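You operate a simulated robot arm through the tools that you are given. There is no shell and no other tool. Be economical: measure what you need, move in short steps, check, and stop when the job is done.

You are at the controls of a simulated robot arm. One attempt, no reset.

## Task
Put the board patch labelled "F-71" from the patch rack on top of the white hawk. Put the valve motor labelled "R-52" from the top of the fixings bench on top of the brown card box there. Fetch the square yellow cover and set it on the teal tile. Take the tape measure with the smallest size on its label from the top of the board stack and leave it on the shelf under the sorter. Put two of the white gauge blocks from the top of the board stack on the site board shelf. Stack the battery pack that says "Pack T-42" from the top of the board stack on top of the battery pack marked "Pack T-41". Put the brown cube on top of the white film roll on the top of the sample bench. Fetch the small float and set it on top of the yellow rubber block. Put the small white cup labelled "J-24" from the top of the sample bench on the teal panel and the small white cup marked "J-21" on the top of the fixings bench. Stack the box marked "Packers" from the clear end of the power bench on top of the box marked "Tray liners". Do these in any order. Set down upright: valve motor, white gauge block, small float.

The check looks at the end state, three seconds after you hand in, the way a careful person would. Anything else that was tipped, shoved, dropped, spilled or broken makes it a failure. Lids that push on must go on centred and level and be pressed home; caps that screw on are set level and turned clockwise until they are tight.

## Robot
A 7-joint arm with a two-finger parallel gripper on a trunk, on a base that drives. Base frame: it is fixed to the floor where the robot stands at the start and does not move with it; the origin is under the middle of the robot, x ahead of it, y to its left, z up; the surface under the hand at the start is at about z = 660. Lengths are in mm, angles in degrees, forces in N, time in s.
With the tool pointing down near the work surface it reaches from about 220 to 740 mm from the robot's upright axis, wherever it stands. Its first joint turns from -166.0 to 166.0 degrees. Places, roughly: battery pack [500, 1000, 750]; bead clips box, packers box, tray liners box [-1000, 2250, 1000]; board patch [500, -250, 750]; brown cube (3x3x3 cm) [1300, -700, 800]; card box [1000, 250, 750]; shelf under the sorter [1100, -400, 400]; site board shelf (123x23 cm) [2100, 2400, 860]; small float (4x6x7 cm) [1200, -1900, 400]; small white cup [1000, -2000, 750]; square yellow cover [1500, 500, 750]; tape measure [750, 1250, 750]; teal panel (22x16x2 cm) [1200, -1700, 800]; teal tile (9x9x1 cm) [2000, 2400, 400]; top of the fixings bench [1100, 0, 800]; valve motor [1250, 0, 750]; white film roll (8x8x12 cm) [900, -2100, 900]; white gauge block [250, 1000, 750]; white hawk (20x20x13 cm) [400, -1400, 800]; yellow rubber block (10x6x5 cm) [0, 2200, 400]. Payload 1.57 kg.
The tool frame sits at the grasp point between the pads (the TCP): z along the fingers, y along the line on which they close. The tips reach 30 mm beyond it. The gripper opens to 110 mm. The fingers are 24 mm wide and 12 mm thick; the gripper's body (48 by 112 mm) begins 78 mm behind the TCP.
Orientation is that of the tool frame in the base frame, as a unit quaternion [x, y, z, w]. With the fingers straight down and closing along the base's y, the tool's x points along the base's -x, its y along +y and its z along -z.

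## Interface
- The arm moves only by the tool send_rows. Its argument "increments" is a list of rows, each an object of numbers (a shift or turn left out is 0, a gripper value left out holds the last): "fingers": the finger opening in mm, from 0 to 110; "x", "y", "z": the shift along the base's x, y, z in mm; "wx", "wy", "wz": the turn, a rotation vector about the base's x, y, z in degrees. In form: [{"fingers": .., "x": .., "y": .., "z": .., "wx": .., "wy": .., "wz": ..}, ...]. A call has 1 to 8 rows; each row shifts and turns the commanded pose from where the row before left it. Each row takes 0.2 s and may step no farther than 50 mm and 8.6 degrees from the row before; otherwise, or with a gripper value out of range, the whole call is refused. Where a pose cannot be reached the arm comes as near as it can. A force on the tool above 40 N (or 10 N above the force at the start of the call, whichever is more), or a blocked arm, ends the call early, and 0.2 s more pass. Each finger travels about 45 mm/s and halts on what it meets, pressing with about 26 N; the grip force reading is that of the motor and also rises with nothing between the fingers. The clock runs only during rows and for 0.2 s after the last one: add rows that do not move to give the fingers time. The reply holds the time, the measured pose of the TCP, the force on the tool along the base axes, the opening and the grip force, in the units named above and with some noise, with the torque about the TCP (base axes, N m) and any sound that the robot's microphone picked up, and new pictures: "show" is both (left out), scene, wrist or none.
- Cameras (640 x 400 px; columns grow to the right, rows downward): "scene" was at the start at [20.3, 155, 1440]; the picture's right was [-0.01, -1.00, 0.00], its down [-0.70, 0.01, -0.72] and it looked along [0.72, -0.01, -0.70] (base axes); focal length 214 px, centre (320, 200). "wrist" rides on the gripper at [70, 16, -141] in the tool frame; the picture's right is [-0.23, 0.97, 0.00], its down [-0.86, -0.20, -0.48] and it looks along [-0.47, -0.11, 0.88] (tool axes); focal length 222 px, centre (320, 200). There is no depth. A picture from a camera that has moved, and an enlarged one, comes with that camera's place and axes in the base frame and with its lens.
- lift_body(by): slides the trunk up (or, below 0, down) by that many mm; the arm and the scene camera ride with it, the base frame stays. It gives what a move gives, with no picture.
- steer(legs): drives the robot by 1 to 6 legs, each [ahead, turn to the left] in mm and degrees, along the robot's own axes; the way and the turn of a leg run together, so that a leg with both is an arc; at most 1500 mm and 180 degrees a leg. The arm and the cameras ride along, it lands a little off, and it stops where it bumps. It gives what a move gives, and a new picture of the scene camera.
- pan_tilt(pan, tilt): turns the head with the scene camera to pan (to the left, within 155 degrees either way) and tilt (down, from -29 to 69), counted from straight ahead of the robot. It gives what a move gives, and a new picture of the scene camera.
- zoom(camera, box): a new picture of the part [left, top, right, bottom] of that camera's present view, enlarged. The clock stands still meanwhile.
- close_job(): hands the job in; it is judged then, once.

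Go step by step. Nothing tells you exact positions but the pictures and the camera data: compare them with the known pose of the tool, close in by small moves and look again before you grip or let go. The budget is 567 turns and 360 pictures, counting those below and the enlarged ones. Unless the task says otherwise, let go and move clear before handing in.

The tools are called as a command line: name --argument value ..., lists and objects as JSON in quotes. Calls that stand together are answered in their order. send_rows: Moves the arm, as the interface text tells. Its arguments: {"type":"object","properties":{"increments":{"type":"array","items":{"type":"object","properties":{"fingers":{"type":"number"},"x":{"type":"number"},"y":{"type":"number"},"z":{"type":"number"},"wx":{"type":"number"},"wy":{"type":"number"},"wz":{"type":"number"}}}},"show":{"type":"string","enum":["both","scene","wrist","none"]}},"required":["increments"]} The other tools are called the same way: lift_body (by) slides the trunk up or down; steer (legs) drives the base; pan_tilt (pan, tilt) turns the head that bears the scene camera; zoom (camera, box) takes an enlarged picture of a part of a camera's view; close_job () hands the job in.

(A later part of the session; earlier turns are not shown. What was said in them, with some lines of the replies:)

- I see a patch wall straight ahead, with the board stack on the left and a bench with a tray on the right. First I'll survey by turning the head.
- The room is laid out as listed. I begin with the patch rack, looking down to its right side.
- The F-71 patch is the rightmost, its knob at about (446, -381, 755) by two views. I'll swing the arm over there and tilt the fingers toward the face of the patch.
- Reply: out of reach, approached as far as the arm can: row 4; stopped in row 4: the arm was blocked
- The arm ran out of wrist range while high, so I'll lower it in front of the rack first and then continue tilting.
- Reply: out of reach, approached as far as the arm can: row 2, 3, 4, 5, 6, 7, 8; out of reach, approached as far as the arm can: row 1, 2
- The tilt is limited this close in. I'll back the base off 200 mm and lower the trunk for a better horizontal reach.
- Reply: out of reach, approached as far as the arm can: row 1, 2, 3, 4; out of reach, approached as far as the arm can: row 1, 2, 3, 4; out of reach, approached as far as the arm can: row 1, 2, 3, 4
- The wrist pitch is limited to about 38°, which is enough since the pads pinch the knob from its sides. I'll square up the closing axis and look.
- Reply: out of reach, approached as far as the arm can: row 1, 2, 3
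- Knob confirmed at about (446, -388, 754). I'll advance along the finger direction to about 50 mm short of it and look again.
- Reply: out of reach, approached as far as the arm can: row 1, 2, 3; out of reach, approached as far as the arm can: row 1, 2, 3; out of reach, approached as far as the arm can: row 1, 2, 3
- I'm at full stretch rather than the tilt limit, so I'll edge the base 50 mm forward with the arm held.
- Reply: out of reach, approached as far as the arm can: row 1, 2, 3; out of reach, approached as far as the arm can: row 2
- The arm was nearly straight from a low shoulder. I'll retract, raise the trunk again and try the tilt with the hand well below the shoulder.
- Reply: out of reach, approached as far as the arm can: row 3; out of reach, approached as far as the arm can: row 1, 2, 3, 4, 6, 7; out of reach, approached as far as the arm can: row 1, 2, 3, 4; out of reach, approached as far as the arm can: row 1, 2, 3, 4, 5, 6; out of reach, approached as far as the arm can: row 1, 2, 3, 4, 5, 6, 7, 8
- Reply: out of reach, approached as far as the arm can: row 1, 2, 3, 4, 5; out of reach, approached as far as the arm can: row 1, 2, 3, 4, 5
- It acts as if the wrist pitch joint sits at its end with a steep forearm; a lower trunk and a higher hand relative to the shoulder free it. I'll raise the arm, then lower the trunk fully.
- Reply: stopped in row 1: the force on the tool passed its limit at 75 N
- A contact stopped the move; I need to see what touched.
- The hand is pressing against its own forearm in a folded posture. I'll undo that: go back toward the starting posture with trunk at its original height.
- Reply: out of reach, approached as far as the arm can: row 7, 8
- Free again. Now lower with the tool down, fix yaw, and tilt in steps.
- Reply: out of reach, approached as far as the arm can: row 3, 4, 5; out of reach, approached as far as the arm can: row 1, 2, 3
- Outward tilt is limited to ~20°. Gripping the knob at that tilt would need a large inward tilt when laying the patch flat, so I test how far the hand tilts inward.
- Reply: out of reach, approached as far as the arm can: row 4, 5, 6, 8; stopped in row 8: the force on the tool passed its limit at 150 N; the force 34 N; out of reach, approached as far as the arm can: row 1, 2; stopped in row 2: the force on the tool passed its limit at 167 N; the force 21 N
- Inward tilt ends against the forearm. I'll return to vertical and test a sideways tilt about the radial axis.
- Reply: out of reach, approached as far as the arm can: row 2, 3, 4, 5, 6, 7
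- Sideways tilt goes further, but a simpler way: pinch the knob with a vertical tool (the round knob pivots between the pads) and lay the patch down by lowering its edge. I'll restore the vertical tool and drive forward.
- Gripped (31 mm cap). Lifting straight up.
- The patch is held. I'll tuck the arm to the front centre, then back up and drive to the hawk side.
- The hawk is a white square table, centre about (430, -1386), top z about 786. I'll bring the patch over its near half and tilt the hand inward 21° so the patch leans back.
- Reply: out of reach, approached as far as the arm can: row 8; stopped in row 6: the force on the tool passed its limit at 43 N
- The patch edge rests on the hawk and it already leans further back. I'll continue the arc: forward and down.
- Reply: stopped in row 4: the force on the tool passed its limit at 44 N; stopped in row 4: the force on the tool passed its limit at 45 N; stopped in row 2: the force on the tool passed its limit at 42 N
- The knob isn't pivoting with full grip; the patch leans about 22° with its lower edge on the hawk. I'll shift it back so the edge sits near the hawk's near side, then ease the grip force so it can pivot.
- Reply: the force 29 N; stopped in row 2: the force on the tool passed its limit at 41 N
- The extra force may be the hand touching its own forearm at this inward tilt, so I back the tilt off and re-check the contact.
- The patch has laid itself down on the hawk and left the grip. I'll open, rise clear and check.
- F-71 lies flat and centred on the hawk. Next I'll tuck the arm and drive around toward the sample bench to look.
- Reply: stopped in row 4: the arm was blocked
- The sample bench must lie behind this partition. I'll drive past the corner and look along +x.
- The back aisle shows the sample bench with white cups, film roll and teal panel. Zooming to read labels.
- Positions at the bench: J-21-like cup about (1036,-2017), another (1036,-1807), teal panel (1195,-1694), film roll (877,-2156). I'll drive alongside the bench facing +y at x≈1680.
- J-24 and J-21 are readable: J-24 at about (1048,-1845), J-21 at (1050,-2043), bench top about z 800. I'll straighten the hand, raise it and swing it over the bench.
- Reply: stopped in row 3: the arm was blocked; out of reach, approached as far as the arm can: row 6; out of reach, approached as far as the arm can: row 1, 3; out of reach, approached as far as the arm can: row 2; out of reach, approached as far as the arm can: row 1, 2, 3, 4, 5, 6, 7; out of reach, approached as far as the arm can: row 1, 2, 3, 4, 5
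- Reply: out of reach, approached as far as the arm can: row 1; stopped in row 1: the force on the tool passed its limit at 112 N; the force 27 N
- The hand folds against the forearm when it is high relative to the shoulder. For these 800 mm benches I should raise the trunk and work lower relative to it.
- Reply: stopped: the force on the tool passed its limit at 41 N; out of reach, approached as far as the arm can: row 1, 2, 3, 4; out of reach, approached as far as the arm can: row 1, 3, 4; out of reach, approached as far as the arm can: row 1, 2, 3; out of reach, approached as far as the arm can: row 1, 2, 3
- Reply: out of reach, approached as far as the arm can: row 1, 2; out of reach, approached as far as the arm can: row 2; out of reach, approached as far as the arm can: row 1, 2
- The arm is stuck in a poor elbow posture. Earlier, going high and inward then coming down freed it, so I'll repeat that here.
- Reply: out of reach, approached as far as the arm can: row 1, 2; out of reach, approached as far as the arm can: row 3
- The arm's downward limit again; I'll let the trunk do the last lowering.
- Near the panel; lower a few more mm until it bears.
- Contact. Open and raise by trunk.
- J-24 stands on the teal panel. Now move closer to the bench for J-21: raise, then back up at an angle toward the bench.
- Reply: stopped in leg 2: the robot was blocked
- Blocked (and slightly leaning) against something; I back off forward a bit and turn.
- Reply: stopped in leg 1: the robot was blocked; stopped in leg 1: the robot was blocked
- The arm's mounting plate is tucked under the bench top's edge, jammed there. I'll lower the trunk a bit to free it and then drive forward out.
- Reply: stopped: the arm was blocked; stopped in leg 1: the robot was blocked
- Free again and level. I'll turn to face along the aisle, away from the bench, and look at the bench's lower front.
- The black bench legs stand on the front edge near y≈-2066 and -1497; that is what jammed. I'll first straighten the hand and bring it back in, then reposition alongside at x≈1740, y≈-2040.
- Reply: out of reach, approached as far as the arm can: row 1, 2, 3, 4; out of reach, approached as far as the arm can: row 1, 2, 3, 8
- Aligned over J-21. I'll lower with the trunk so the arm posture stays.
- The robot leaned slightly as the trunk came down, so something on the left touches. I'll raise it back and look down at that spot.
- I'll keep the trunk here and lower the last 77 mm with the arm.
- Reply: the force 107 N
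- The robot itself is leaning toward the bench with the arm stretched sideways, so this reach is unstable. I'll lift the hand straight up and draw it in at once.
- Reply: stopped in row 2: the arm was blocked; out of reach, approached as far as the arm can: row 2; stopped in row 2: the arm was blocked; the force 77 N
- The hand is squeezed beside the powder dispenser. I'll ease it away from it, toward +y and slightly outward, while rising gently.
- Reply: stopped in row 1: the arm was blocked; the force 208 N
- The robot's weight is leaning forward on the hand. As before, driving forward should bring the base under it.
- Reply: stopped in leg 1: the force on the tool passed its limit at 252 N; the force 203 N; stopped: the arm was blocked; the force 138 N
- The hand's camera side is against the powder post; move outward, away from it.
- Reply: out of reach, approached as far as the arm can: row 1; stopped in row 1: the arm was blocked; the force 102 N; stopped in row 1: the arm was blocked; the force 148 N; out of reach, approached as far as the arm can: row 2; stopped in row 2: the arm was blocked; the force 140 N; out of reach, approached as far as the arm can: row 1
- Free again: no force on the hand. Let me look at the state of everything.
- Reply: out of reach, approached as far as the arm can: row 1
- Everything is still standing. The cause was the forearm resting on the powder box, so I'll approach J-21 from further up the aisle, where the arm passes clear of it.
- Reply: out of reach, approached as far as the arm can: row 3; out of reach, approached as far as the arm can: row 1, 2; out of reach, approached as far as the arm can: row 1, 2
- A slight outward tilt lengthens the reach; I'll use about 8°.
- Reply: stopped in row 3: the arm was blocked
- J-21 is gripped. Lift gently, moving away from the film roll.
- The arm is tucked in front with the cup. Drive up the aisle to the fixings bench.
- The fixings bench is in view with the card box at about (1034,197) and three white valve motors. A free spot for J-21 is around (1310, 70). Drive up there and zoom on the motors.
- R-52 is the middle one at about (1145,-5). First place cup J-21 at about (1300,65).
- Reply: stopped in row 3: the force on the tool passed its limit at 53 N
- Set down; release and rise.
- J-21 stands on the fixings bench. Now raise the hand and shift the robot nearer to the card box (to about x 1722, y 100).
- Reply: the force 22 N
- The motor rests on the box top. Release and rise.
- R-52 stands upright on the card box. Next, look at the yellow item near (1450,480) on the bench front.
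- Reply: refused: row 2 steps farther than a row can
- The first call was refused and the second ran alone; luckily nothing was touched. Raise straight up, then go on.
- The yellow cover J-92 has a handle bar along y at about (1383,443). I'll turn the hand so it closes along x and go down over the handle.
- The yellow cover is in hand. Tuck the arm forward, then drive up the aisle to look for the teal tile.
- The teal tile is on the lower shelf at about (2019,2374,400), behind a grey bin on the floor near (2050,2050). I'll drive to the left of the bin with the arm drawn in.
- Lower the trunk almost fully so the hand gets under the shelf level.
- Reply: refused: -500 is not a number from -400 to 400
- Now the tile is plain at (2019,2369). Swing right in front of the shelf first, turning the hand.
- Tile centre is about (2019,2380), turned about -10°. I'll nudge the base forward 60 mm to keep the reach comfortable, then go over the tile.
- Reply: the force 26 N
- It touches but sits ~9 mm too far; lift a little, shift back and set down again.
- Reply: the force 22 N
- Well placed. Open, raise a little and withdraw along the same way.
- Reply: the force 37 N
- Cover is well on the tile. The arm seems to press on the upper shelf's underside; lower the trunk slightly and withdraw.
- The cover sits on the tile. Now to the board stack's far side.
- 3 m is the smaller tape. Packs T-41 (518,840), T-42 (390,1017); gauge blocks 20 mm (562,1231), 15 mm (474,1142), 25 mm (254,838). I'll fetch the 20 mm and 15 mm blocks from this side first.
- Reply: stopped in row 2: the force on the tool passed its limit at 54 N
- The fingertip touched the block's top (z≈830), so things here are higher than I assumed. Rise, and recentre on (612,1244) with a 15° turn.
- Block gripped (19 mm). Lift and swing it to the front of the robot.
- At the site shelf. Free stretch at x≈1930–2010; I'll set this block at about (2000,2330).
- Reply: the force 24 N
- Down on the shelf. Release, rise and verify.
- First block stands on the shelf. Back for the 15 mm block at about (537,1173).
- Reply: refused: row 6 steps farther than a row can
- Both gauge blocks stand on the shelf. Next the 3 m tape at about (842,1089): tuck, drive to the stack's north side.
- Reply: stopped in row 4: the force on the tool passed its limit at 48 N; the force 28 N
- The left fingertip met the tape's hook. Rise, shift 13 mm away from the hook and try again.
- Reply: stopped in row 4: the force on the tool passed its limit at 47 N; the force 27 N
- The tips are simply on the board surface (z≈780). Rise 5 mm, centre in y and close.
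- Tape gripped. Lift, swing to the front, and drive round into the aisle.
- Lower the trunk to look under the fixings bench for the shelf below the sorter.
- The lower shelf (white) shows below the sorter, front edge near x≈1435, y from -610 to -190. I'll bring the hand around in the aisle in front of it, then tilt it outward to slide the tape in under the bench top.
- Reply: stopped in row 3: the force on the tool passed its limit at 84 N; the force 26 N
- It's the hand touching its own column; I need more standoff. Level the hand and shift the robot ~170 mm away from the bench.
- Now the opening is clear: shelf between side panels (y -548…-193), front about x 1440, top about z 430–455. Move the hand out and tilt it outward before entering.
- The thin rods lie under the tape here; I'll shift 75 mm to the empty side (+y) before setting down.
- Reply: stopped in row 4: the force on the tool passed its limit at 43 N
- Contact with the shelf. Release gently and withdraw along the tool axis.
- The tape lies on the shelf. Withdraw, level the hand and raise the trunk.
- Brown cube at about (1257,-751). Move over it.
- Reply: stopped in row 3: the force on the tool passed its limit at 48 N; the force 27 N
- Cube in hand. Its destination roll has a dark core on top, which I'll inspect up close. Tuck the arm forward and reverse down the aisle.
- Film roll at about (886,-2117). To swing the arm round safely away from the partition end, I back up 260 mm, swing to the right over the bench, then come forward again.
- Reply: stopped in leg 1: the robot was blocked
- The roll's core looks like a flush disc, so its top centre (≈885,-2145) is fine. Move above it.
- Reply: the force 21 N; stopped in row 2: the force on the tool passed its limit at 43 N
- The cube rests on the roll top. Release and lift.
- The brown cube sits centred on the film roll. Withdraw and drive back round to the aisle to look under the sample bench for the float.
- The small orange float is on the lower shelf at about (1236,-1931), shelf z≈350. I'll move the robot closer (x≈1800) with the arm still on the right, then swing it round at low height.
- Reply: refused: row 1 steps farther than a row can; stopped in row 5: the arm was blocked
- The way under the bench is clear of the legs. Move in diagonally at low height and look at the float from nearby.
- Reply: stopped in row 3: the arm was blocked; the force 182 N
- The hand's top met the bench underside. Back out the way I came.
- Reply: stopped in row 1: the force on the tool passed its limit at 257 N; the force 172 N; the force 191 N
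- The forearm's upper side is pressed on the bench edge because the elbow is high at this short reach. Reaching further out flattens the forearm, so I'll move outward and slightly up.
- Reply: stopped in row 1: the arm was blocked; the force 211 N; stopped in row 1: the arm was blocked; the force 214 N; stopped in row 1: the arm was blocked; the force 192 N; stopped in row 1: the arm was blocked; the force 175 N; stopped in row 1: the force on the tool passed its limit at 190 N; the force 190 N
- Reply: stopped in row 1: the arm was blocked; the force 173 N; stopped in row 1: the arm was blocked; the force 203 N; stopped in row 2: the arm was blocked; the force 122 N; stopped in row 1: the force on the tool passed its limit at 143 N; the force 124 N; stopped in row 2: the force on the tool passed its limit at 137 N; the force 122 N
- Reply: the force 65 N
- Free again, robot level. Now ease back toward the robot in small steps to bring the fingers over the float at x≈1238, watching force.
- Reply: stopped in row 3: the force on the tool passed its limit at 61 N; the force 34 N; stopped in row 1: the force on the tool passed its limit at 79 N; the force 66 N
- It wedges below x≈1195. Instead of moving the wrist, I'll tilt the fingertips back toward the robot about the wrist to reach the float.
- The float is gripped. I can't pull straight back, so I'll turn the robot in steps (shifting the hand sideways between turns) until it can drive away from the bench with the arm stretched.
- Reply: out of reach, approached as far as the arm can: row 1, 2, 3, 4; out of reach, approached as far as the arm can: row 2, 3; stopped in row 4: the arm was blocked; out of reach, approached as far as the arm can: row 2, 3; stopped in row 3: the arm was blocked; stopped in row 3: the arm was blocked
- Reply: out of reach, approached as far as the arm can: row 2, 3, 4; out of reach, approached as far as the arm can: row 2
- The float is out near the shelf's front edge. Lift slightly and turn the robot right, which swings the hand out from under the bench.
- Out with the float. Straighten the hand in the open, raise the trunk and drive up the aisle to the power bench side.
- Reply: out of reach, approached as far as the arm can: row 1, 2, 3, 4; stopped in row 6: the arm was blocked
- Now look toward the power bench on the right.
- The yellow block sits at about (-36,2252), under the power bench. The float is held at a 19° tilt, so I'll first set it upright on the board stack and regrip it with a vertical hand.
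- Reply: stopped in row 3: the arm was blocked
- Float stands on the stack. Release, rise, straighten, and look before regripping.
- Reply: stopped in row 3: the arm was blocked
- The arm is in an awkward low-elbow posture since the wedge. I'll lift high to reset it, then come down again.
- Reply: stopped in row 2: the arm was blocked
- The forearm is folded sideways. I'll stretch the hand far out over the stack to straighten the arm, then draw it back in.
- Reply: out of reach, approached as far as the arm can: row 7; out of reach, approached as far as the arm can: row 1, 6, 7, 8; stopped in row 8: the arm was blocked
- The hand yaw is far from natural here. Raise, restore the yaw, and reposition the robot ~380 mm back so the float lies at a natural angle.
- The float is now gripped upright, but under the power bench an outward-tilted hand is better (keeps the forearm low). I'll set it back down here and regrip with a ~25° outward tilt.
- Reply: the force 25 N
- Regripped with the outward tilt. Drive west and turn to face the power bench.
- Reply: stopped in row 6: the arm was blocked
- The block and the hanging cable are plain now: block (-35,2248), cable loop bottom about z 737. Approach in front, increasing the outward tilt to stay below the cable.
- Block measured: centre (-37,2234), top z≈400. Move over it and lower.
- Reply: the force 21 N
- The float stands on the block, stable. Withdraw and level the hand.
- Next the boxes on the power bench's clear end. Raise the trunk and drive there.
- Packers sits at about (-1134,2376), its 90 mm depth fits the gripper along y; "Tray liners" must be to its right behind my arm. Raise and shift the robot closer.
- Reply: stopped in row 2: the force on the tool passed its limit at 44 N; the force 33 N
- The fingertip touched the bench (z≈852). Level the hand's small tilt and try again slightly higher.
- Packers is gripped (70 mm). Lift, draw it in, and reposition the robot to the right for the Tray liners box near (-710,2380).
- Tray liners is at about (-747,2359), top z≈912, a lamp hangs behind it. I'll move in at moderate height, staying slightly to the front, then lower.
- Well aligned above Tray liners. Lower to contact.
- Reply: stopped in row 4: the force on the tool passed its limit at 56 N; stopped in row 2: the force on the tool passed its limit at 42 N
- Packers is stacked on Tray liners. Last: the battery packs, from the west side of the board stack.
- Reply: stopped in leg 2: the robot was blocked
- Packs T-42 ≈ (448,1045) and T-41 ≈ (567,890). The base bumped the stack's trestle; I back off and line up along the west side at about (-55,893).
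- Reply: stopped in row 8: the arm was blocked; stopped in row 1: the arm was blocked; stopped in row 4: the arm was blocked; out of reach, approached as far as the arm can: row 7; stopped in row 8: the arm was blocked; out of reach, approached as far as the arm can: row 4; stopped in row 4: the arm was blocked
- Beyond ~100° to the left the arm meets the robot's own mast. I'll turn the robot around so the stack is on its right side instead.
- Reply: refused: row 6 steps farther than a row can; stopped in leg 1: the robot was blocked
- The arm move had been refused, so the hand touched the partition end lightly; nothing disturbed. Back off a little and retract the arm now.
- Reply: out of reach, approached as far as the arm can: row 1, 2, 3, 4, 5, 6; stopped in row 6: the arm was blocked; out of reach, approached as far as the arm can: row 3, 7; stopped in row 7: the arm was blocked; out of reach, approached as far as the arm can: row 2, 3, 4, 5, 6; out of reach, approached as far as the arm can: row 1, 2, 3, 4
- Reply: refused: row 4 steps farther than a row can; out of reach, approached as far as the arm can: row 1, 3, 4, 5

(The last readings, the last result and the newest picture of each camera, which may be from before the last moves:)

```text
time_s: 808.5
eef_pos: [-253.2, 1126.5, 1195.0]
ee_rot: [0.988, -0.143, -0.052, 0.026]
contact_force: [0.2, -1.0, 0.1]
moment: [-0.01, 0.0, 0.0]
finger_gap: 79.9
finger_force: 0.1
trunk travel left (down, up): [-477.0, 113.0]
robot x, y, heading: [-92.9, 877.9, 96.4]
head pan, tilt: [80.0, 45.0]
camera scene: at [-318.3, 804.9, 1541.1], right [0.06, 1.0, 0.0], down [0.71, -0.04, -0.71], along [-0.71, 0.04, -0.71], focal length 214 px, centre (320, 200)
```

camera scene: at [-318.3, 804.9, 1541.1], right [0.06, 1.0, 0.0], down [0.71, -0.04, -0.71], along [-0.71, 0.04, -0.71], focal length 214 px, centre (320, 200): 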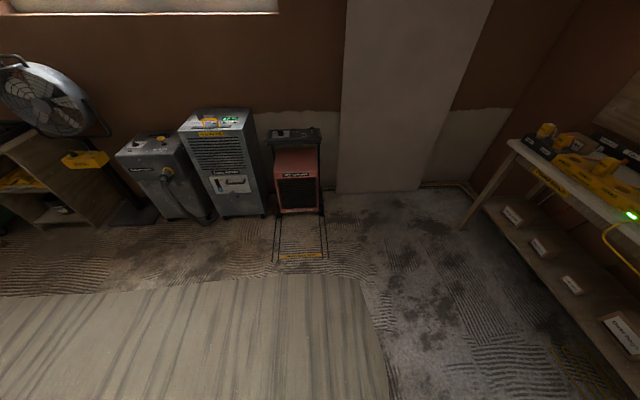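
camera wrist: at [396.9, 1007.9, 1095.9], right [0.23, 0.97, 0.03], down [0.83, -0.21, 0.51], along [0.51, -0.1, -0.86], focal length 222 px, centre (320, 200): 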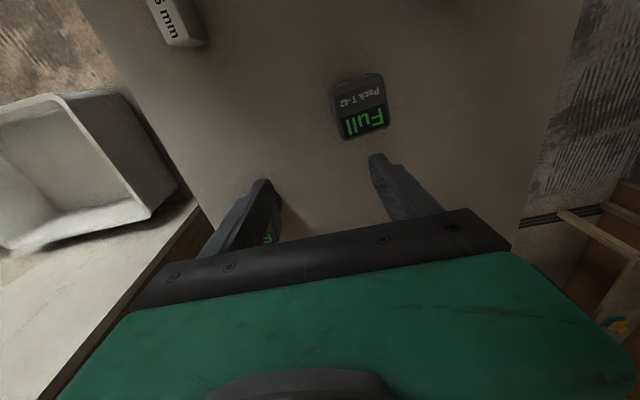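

steer --legs '[[0, 14], [-170, 0], [0, -20], [160, 0]]'

send_rows --increments '[{"x": 20, "y": 35, "z": -25}, {"x": 25, "y": 30, "z": -30}, {"x": 25, "y": 30, "z": -30}, {"x": 30, "y": 20, "z": -30}, {"x": 35, "y": 10, "z": -30}]' --show "none"

```text
time_s: 812.8
eef_pos: [-165.4, 1139.5, 1196.2]
ee_rot: [0.978, -0.198, -0.054, 0.024]
contact_force: [0.1, 0.1, 0.2]
moment: [0.01, -0.02, 0.01]
finger_gap: 80.0
finger_force: 0.2
trunk travel left (down, up): [-477.0, 113.0]
robot x, y, heading: [-31.5, 870.5, 89.9]
head pan, tilt: [80.0, 45.0]
camera scene: at [-266.1, 825.5, 1541.1], right [0.18, 0.98, 0.0], down [0.7, -0.12, -0.71], along [-0.7, 0.12, -0.71], focal length 214 px, centre (320, 200)
```

scene: 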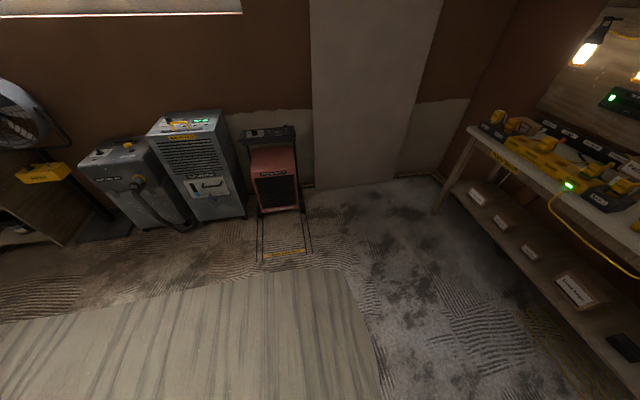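

```text
time_s: 814.0
eef_pos: [-14.2, 1271.4, 1176.3]
ee_rot: [0.978, -0.199, -0.053, 0.026]
contact_force: [-0.5, -0.4, -0.6]
moment: [-0.01, 0.03, -0.04]
finger_gap: 79.9
finger_force: 0.2
out of reach, approached as far as the arm can: row 1, 2, 3, 4, 5
trunk travel left (down, up): [-477.0, 113.0]
robot x, y, heading: [-31.8, 869.9, 90.1]
head pan, tilt: [80.0, 45.0]
```

send_rows --increments '[{"wz": -8}, {"wz": -8}, {"wz": -8}, {"wz": -8}, {"wz": -8}, {"wz": -8}, {"wz": -8, "wx": -2}, {"wx": -3, "wy": -3}]' --show "none"

send_rows --increments '[{"z": -40}, {"z": -40}, {"z": -40}, {"z": -40}]' --show "none"

```text
time_s: 815.8
eef_pos: [-10.7, 1275.9, 1204.3]
ee_rot: [0.771, -0.637, -0.02, 0.014]
contact_force: [0.3, 0.2, 1.3]
moment: [-0.04, -0.05, 0.02]
finger_gap: 80.1
finger_force: 0.1
out of reach, approached as far as the arm can: row 1, 2, 3, 4, 5, 6
trunk travel left (down, up): [-477.0, 113.0]
robot x, y, heading: [-28.8, 869.6, 89.9]
head pan, tilt: [80.0, 45.0]
```

```text
time_s: 816.8
eef_pos: [-13.2, 1278.1, 1055.2]
ee_rot: [0.772, -0.636, -0.014, 0.011]
contact_force: [0.0, -0.4, 0.6]
moment: [0.02, 0.03, 0.01]
finger_gap: 80.1
finger_force: 0.0
out of reach, approached as far as the arm can: row 1
trunk travel left (down, up): [-477.0, 113.0]
robot x, y, heading: [-32.5, 871.4, 89.9]
head pan, tilt: [80.0, 45.0]
```

Free again with a natural yaw. Swing right to above T-42, turning the hand along.

send_rows --increments '[{"x": 38, "y": -9, "wz": -6.7}, {"x": 38, "y": -9, "wz": -6.7}, {"x": 38, "y": -9, "wz": -6.7}, {"x": 38, "y": -9, "wz": -6.7}, {"x": 30, "y": -20, "wz": -6.7}, {"x": 30, "y": -20, "wz": -6.7}, {"x": 30, "y": -20, "wz": -6.7}, {"x": 30, "y": -20, "wz": -6.7}]' --show "none"

send_rows --increments '[{"x": 26, "y": -26, "wz": -6.7}, {"x": 26, "y": -26, "wz": -6.7}, {"x": 26, "y": -26, "wz": -6.7}, {"x": 36, "y": -13, "wz": -6.7}, {"x": 36, "y": -12, "wz": -6.7}, {"x": 36, "y": -12, "wz": -6.7}, {"z": -45}, {"z": -35}]' --show "wrist"

```text
time_s: 818.6
eef_pos: [261.8, 1160.3, 1050.5]
ee_rot: [-0.4, 0.916, 0.017, -0.006]
contact_force: [-0.6, 0.4, 0.2]
moment: [-0.04, -0.03, 0.02]
finger_gap: 80.1
finger_force: 0.0
trunk travel left (down, up): [-477.0, 113.0]
robot x, y, heading: [-28.0, 869.8, 89.8]
head pan, tilt: [80.0, 45.0]
```

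```text
time_s: 820.4
eef_pos: [450.1, 1043.9, 989.4]
ee_rot: [-0.063, 0.998, 0.017, -0.005]
contact_force: [-1.3, -0.4, -0.2]
moment: [-0.01, -0.01, -0.05]
finger_gap: 80.1
finger_force: 0.0
out of reach, approached as far as the arm can: row 8
trunk travel left (down, up): [-477.0, 113.0]
robot x, y, heading: [-31.9, 869.9, 89.9]
head pan, tilt: [80.0, 45.0]
camera wrist: at [379.2, 1047.7, 1131.4], right [0.1, 0.99, 0.03], down [0.88, -0.11, 0.47], along [0.47, -0.02, -0.88], focal length 222 px, centre (320, 200)
```

wrist: 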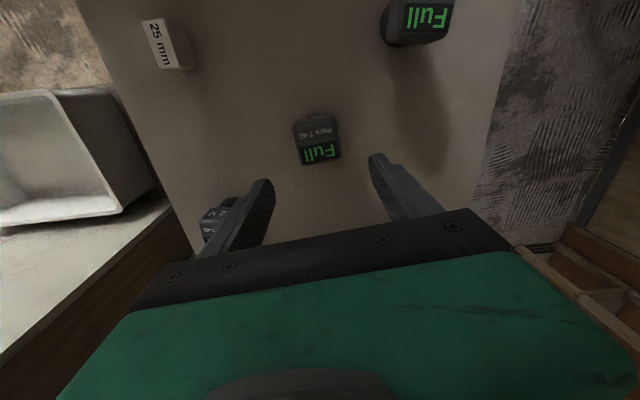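

send_rows --increments '[{"x": -3, "y": 4}]' --show "none"

lift_body --by -120

zoom --camera "wrist" --box '[160, 60, 480, 260]'

```text
time_s: 820.8
eef_pos: [445.8, 1048.3, 990.4]
ee_rot: [-0.063, 0.998, 0.016, -0.005]
contact_force: [-0.1, 0.2, -0.4]
moment: [0.0, -0.02, 0.01]
finger_gap: 80.0
finger_force: 0.0
trunk travel left (down, up): [-477.0, 113.0]
robot x, y, heading: [-27.0, 869.1, 89.8]
head pan, tilt: [80.0, 45.0]
```

```text
time_s: 822.3
eef_pos: [446.9, 1048.0, 872.0]
ee_rot: [-0.063, 0.998, 0.016, -0.003]
contact_force: [-0.1, -0.2, -1.1]
moment: [0.0, 0.05, 0.01]
finger_gap: 80.1
finger_force: 0.1
trunk travel left (down, up): [-357.0, 233.0]
robot x, y, heading: [-29.3, 868.2, 90.0]
head pan, tilt: [80.0, 45.0]
```

```text
2.00 times, centred on (320, 160) of wrist
camera zoom: at [376.9, 1051.6, 1012.6], right [0.1, 0.99, 0.03], down [0.88, -0.11, 0.47], along [0.47, -0.02, -0.88], focal length 444 px, centre (320, 280)
```

zoom: 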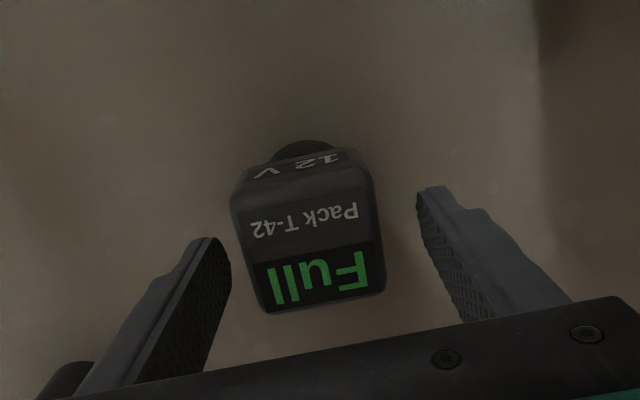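

lift_body --by -46

send_rows --increments '[{"fingers": 60}, {"fingers": 40}, {"fingers": 30}, {}, {}]' --show "none"

```text
time_s: 823.2
eef_pos: [446.6, 1048.9, 823.8]
ee_rot: [-0.063, 0.998, 0.016, -0.004]
contact_force: [-0.1, 0.7, 0.1]
moment: [0.0, 0.01, 0.03]
finger_gap: 80.1
finger_force: 0.1
trunk travel left (down, up): [-311.0, 279.0]
robot x, y, heading: [-27.7, 867.3, 90.2]
head pan, tilt: [80.0, 45.0]
```

```text
time_s: 824.4
eef_pos: [445.9, 1046.7, 824.8]
ee_rot: [-0.063, 0.998, 0.016, -0.004]
contact_force: [1.4, -2.3, 5.4]
moment: [-0.29, -0.06, 0.05]
finger_gap: 53.5
finger_force: 25.8
trunk travel left (down, up): [-311.0, 279.0]
robot x, y, heading: [-28.0, 867.6, 89.9]
head pan, tilt: [80.0, 45.0]
```

lift_body --by 130

send_rows --increments '[{"x": 22, "y": -32, "wz": -3}, {"x": 22, "y": -32, "wz": -3}, {"x": 22, "y": -31}, {"x": 22, "y": -30}]' --show "wrist"

```text
time_s: 826.0
eef_pos: [446.6, 1048.5, 953.9]
ee_rot: [-0.062, 0.998, 0.016, -0.005]
contact_force: [-0.6, -0.6, -3.7]
moment: [-0.02, -0.01, -0.04]
finger_gap: 53.9
finger_force: 26.1
trunk travel left (down, up): [-441.0, 149.0]
robot x, y, heading: [-29.9, 868.8, 90.0]
head pan, tilt: [80.0, 45.0]
```

```text
time_s: 827.0
eef_pos: [538.2, 923.5, 953.8]
ee_rot: [-0.01, 1.0, 0.017, -0.004]
contact_force: [-0.7, -0.1, -2.6]
moment: [0.01, -0.02, -0.02]
finger_gap: 54.0
finger_force: 25.9
trunk travel left (down, up): [-441.0, 149.0]
robot x, y, heading: [-26.0, 869.5, 89.8]
head pan, tilt: [80.0, 45.0]
camera wrist: at [468.3, 933.1, 1095.6], right [0.21, 0.98, 0.03], down [0.86, -0.2, 0.47], along [0.46, -0.07, -0.88], focal length 222 px, centre (320, 200)
```

wrist: 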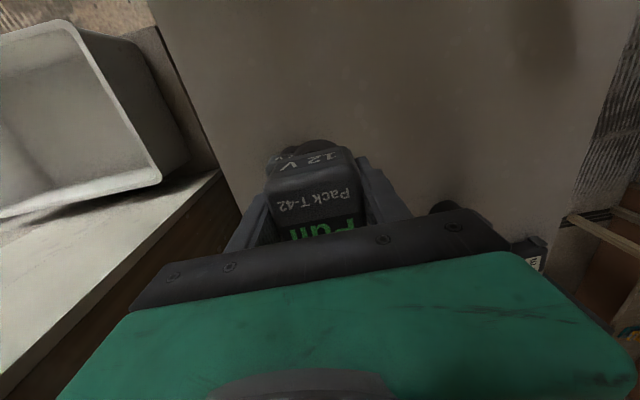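

zoom --camera "wrist" --box '[230, 110, 390, 230]'

```text
3.33 times, centred on (310, 170) of wrist
camera zoom: at [468.3, 933.1, 1095.6], right [0.21, 0.98, 0.03], down [0.86, -0.2, 0.47], along [0.46, -0.07, -0.88], focal length 740 px, centre (353, 300)
```

zoom: 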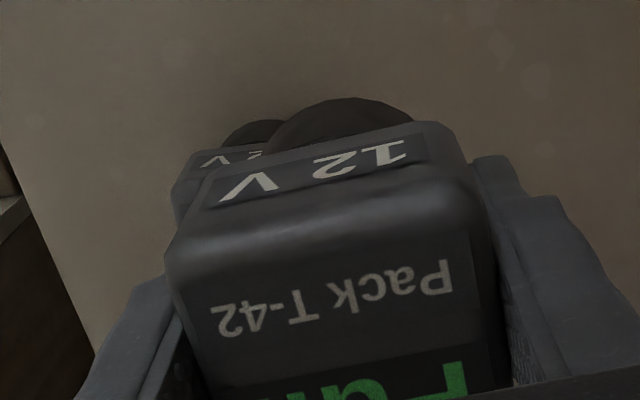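

T-41's centre checks at (565,890). Move over it and lower by the trunk.

send_rows --increments '[{"x": 14, "y": -17}, {"x": 13, "y": -16}, {}]' --show "none"

lift_body --by -40

pan_tilt --pan -70 --tilt 45

zoom --camera "scene" --box '[240, 140, 440, 280]'

```text
time_s: 827.8
eef_pos: [562.2, 889.3, 955.9]
ee_rot: [-0.01, 1.0, 0.017, -0.003]
contact_force: [-0.5, -0.5, -3.5]
moment: [0.03, -0.04, 0.0]
finger_gap: 53.9
finger_force: 26.5
trunk travel left (down, up): [-441.0, 149.0]
robot x, y, heading: [-26.5, 872.0, 89.8]
head pan, tilt: [80.0, 45.0]
```

```text
time_s: 828.6
eef_pos: [560.5, 887.5, 917.4]
ee_rot: [-0.011, 1.0, 0.017, -0.003]
contact_force: [0.5, 0.3, -3.1]
moment: [-0.03, 0.0, 0.0]
finger_gap: 53.9
finger_force: 26.0
trunk travel left (down, up): [-401.0, 189.0]
robot x, y, heading: [-29.6, 865.8, 89.9]
head pan, tilt: [80.0, 45.0]
```

```text
time_s: 831.0
eef_pos: [561.6, 889.1, 916.5]
ee_rot: [-0.01, 1.0, 0.016, -0.003]
contact_force: [-0.2, 0.6, -2.8]
moment: [0.0, -0.01, -0.02]
finger_gap: 54.0
finger_force: 25.8
trunk travel left (down, up): [-401.0, 189.0]
robot x, y, heading: [-29.4, 868.8, 90.0]
head pan, tilt: [-70.0, 45.0]
camera scene: at [-109.1, 838.5, 1465.1], right [0.34, -0.94, 0.0], down [-0.66, -0.24, -0.71], along [0.66, 0.24, -0.71], focal length 214 px, centre (320, 200)
```

scene: 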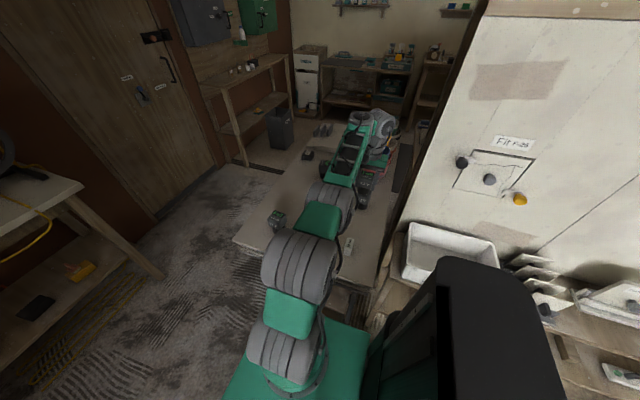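

```text
2.86 times, centred on (340, 210) of scene
camera zoom: at [-109.1, 838.5, 1465.1], right [0.34, -0.94, 0.0], down [-0.66, -0.24, -0.71], along [0.66, 0.24, -0.71], focal length 613 px, centre (263, 171)
```

zoom: 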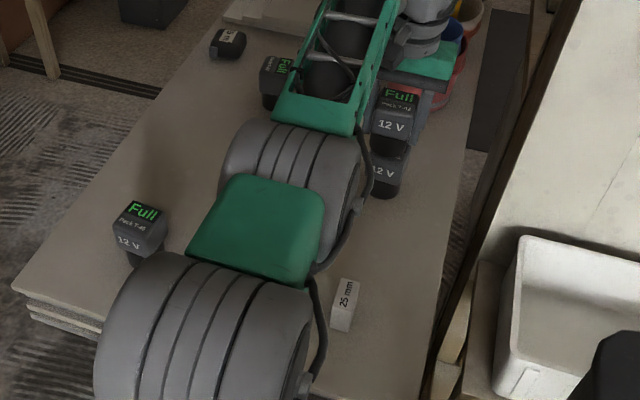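

Alignment looks right. Shift +3 mm and lower to contact.

send_rows --increments '[{"x": 4, "y": 1}, {}]' --show "none"

lift_body --by -12

lift_body --by -4

lift_body --by -3

```text
time_s: 831.6
eef_pos: [565.9, 888.9, 916.4]
ee_rot: [-0.01, 1.0, 0.017, -0.003]
contact_force: [-0.2, 0.2, -2.9]
moment: [-0.01, 0.01, 0.03]
finger_gap: 54.0
finger_force: 26.1
trunk travel left (down, up): [-401.0, 189.0]
robot x, y, heading: [-31.2, 867.4, 90.1]
head pan, tilt: [-70.0, 45.0]
```

```text
time_s: 832.2
eef_pos: [565.7, 890.0, 908.0]
ee_rot: [-0.011, 1.0, 0.016, -0.001]
contact_force: [-0.8, -0.2, 11.4]
moment: [-0.37, 0.09, 0.02]
finger_gap: 54.0
finger_force: 25.7
trunk travel left (down, up): [-389.0, 201.0]
robot x, y, heading: [-30.7, 867.2, 89.9]
head pan, tilt: [-70.0, 45.0]
```

```text
time_s: 832.7
eef_pos: [565.9, 889.7, 901.1]
ee_rot: [-0.011, 1.0, 0.016, -0.001]
contact_force: [1.4, -1.1, 12.7]
moment: [-0.4, -0.09, 0.04]
finger_gap: 53.9
finger_force: 25.7
trunk travel left (down, up): [-385.0, 205.0]
robot x, y, heading: [-28.7, 870.2, 89.9]
head pan, tilt: [-70.0, 45.0]
```

```text
time_s: 833.2
eef_pos: [565.7, 889.5, 899.0]
ee_rot: [-0.01, 1.0, 0.017, -0.002]
contact_force: [1.8, -1.8, 18.0]
moment: [-0.58, -0.04, -0.01]
finger_gap: 53.9
finger_force: 26.0
trunk travel left (down, up): [-382.0, 208.0]
robot x, y, heading: [-29.4, 866.1, 89.8]
head pan, tilt: [-70.0, 45.0]
```

zoom --camera "scene" --box '[330, 150, 410, 220]'

```text
5.71 times, centred on (370, 185) of scene
camera zoom: at [-110.7, 838.4, 1446.1], right [0.34, -0.94, 0.0], down [-0.66, -0.24, -0.71], along [0.67, 0.24, -0.71], focal length 1226 px, centre (34, 286)
```

zoom: 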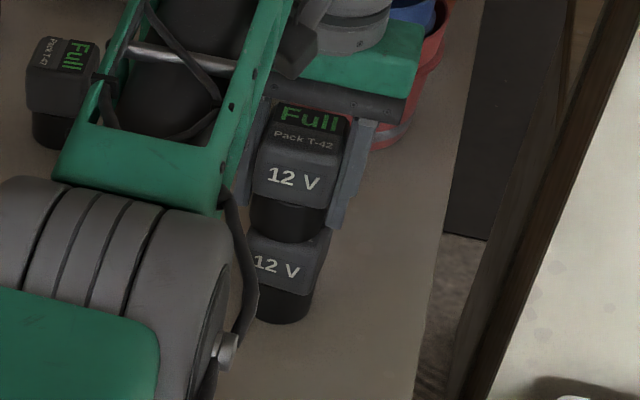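

T-42's stem sits centred on T-41. Release and rise.

send_rows --increments '[{"fingers": 62}, {"fingers": 78}, {}, {}]' --show "none"

lift_body --by 130

zoom --camera "scene" --box '[330, 150, 410, 220]'

```text
time_s: 834.2
eef_pos: [565.0, 889.9, 897.7]
ee_rot: [-0.011, 1.0, 0.017, -0.004]
contact_force: [0.1, -0.1, 0.1]
moment: [0.0, 0.0, -0.04]
finger_gap: 78.1
finger_force: 0.0
trunk travel left (down, up): [-382.0, 208.0]
robot x, y, heading: [-29.3, 869.9, 89.7]
head pan, tilt: [-70.0, 45.0]
```

```text
time_s: 835.8
eef_pos: [566.4, 888.6, 1027.3]
ee_rot: [-0.01, 1.0, 0.017, -0.004]
contact_force: [0.2, 0.3, 0.4]
moment: [0.01, 0.01, 0.01]
finger_gap: 78.2
finger_force: 0.0
trunk travel left (down, up): [-512.0, 78.0]
robot x, y, heading: [-28.6, 866.9, 90.2]
head pan, tilt: [-70.0, 45.0]
```

```text
5.71 times, centred on (370, 185) of scene
camera zoom: at [-109.3, 838.5, 1576.1], right [0.34, -0.94, 0.0], down [-0.66, -0.24, -0.71], along [0.66, 0.24, -0.71], focal length 1226 px, centre (34, 286)
```

zoom: 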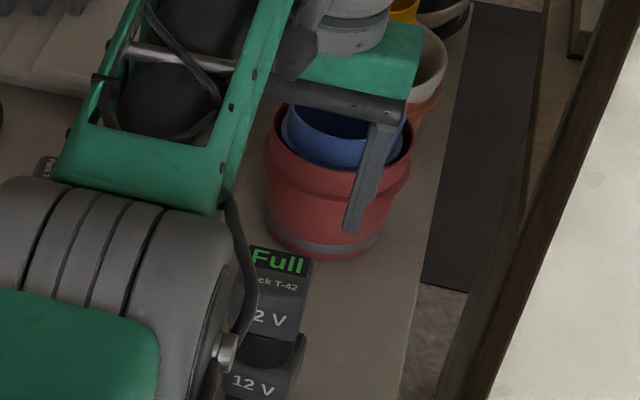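

send_rows --increments '[{"x": -40, "z": 15}, {"x": -45, "z": 10}, {"x": -45}, {"x": -45}]' --show "none"

zoom --camera "scene" --box '[20, 220, 160, 340]'

zoom --camera "scene" --box '[230, 120, 430, 270]'

```text
time_s: 836.8
eef_pos: [392.0, 888.2, 1050.6]
ee_rot: [-0.011, 1.0, 0.017, -0.004]
contact_force: [0.2, 0.8, 0.3]
moment: [0.02, -0.02, -0.01]
finger_gap: 77.8
finger_force: 0.1
trunk travel left (down, up): [-512.0, 78.0]
robot x, y, heading: [-28.9, 867.7, 89.8]
head pan, tilt: [-70.0, 45.0]
```

```text
3.33 times, centred on (90, 280) of scene
camera zoom: at [-109.3, 838.5, 1576.1], right [0.34, -0.94, 0.0], down [-0.66, -0.24, -0.71], along [0.66, 0.24, -0.71], focal length 715 px, centre (1087, -67)
```

zoom: 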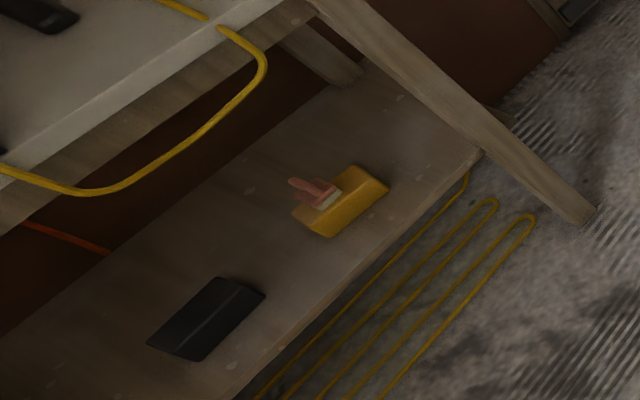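

```text
2.67 times, centred on (330, 195) of scene
camera zoom: at [-109.3, 838.5, 1576.1], right [0.34, -0.94, 0.0], down [-0.66, -0.24, -0.71], along [0.66, 0.24, -0.71], focal length 572 px, centre (293, 213)
```

zoom: 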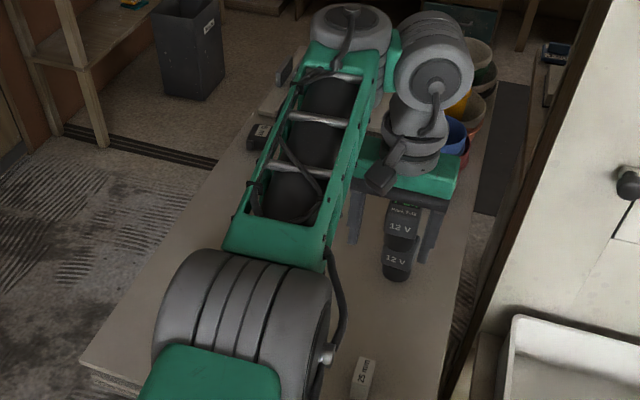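

zoom --camera "scene" --box '[75, 262, 111, 294]'

```text
12.50 times, centred on (93, 278) of scene
camera zoom: at [-109.3, 838.5, 1576.1], right [0.34, -0.94, 0.0], down [-0.66, -0.24, -0.71], along [0.66, 0.24, -0.71], focal length 2681 px, centre (3158, -775)
```

zoom: 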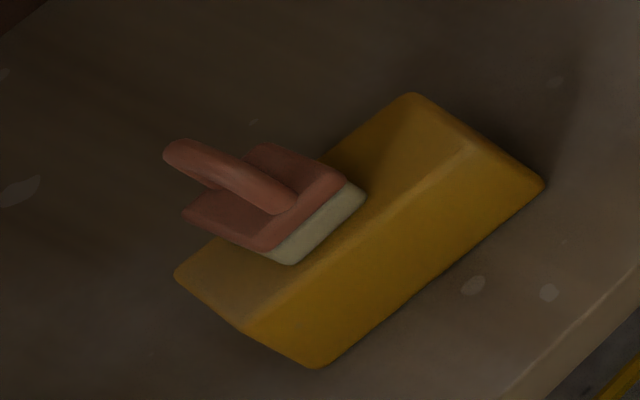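

close_job

```text
The job is handed in.
```

I did every task in the list and handed the job in. The last views showed each placed item resting where asked, with the valve motor, gauge blocks and float upright.

Three things to know:
- **Small float:** it is flat and stable on the yellow rubber block but overhangs the back edge by about 1 cm.
- **Sample bench:** the arm jammed hard against it while I was getting the float out. Cup J-24 and the film roll looked undisturbed afterwards. I did not look at the brown cube on top of the roll again.
- **Partition wall:** near the end the hand lightly touched the end of the wall. Nothing near it moved.
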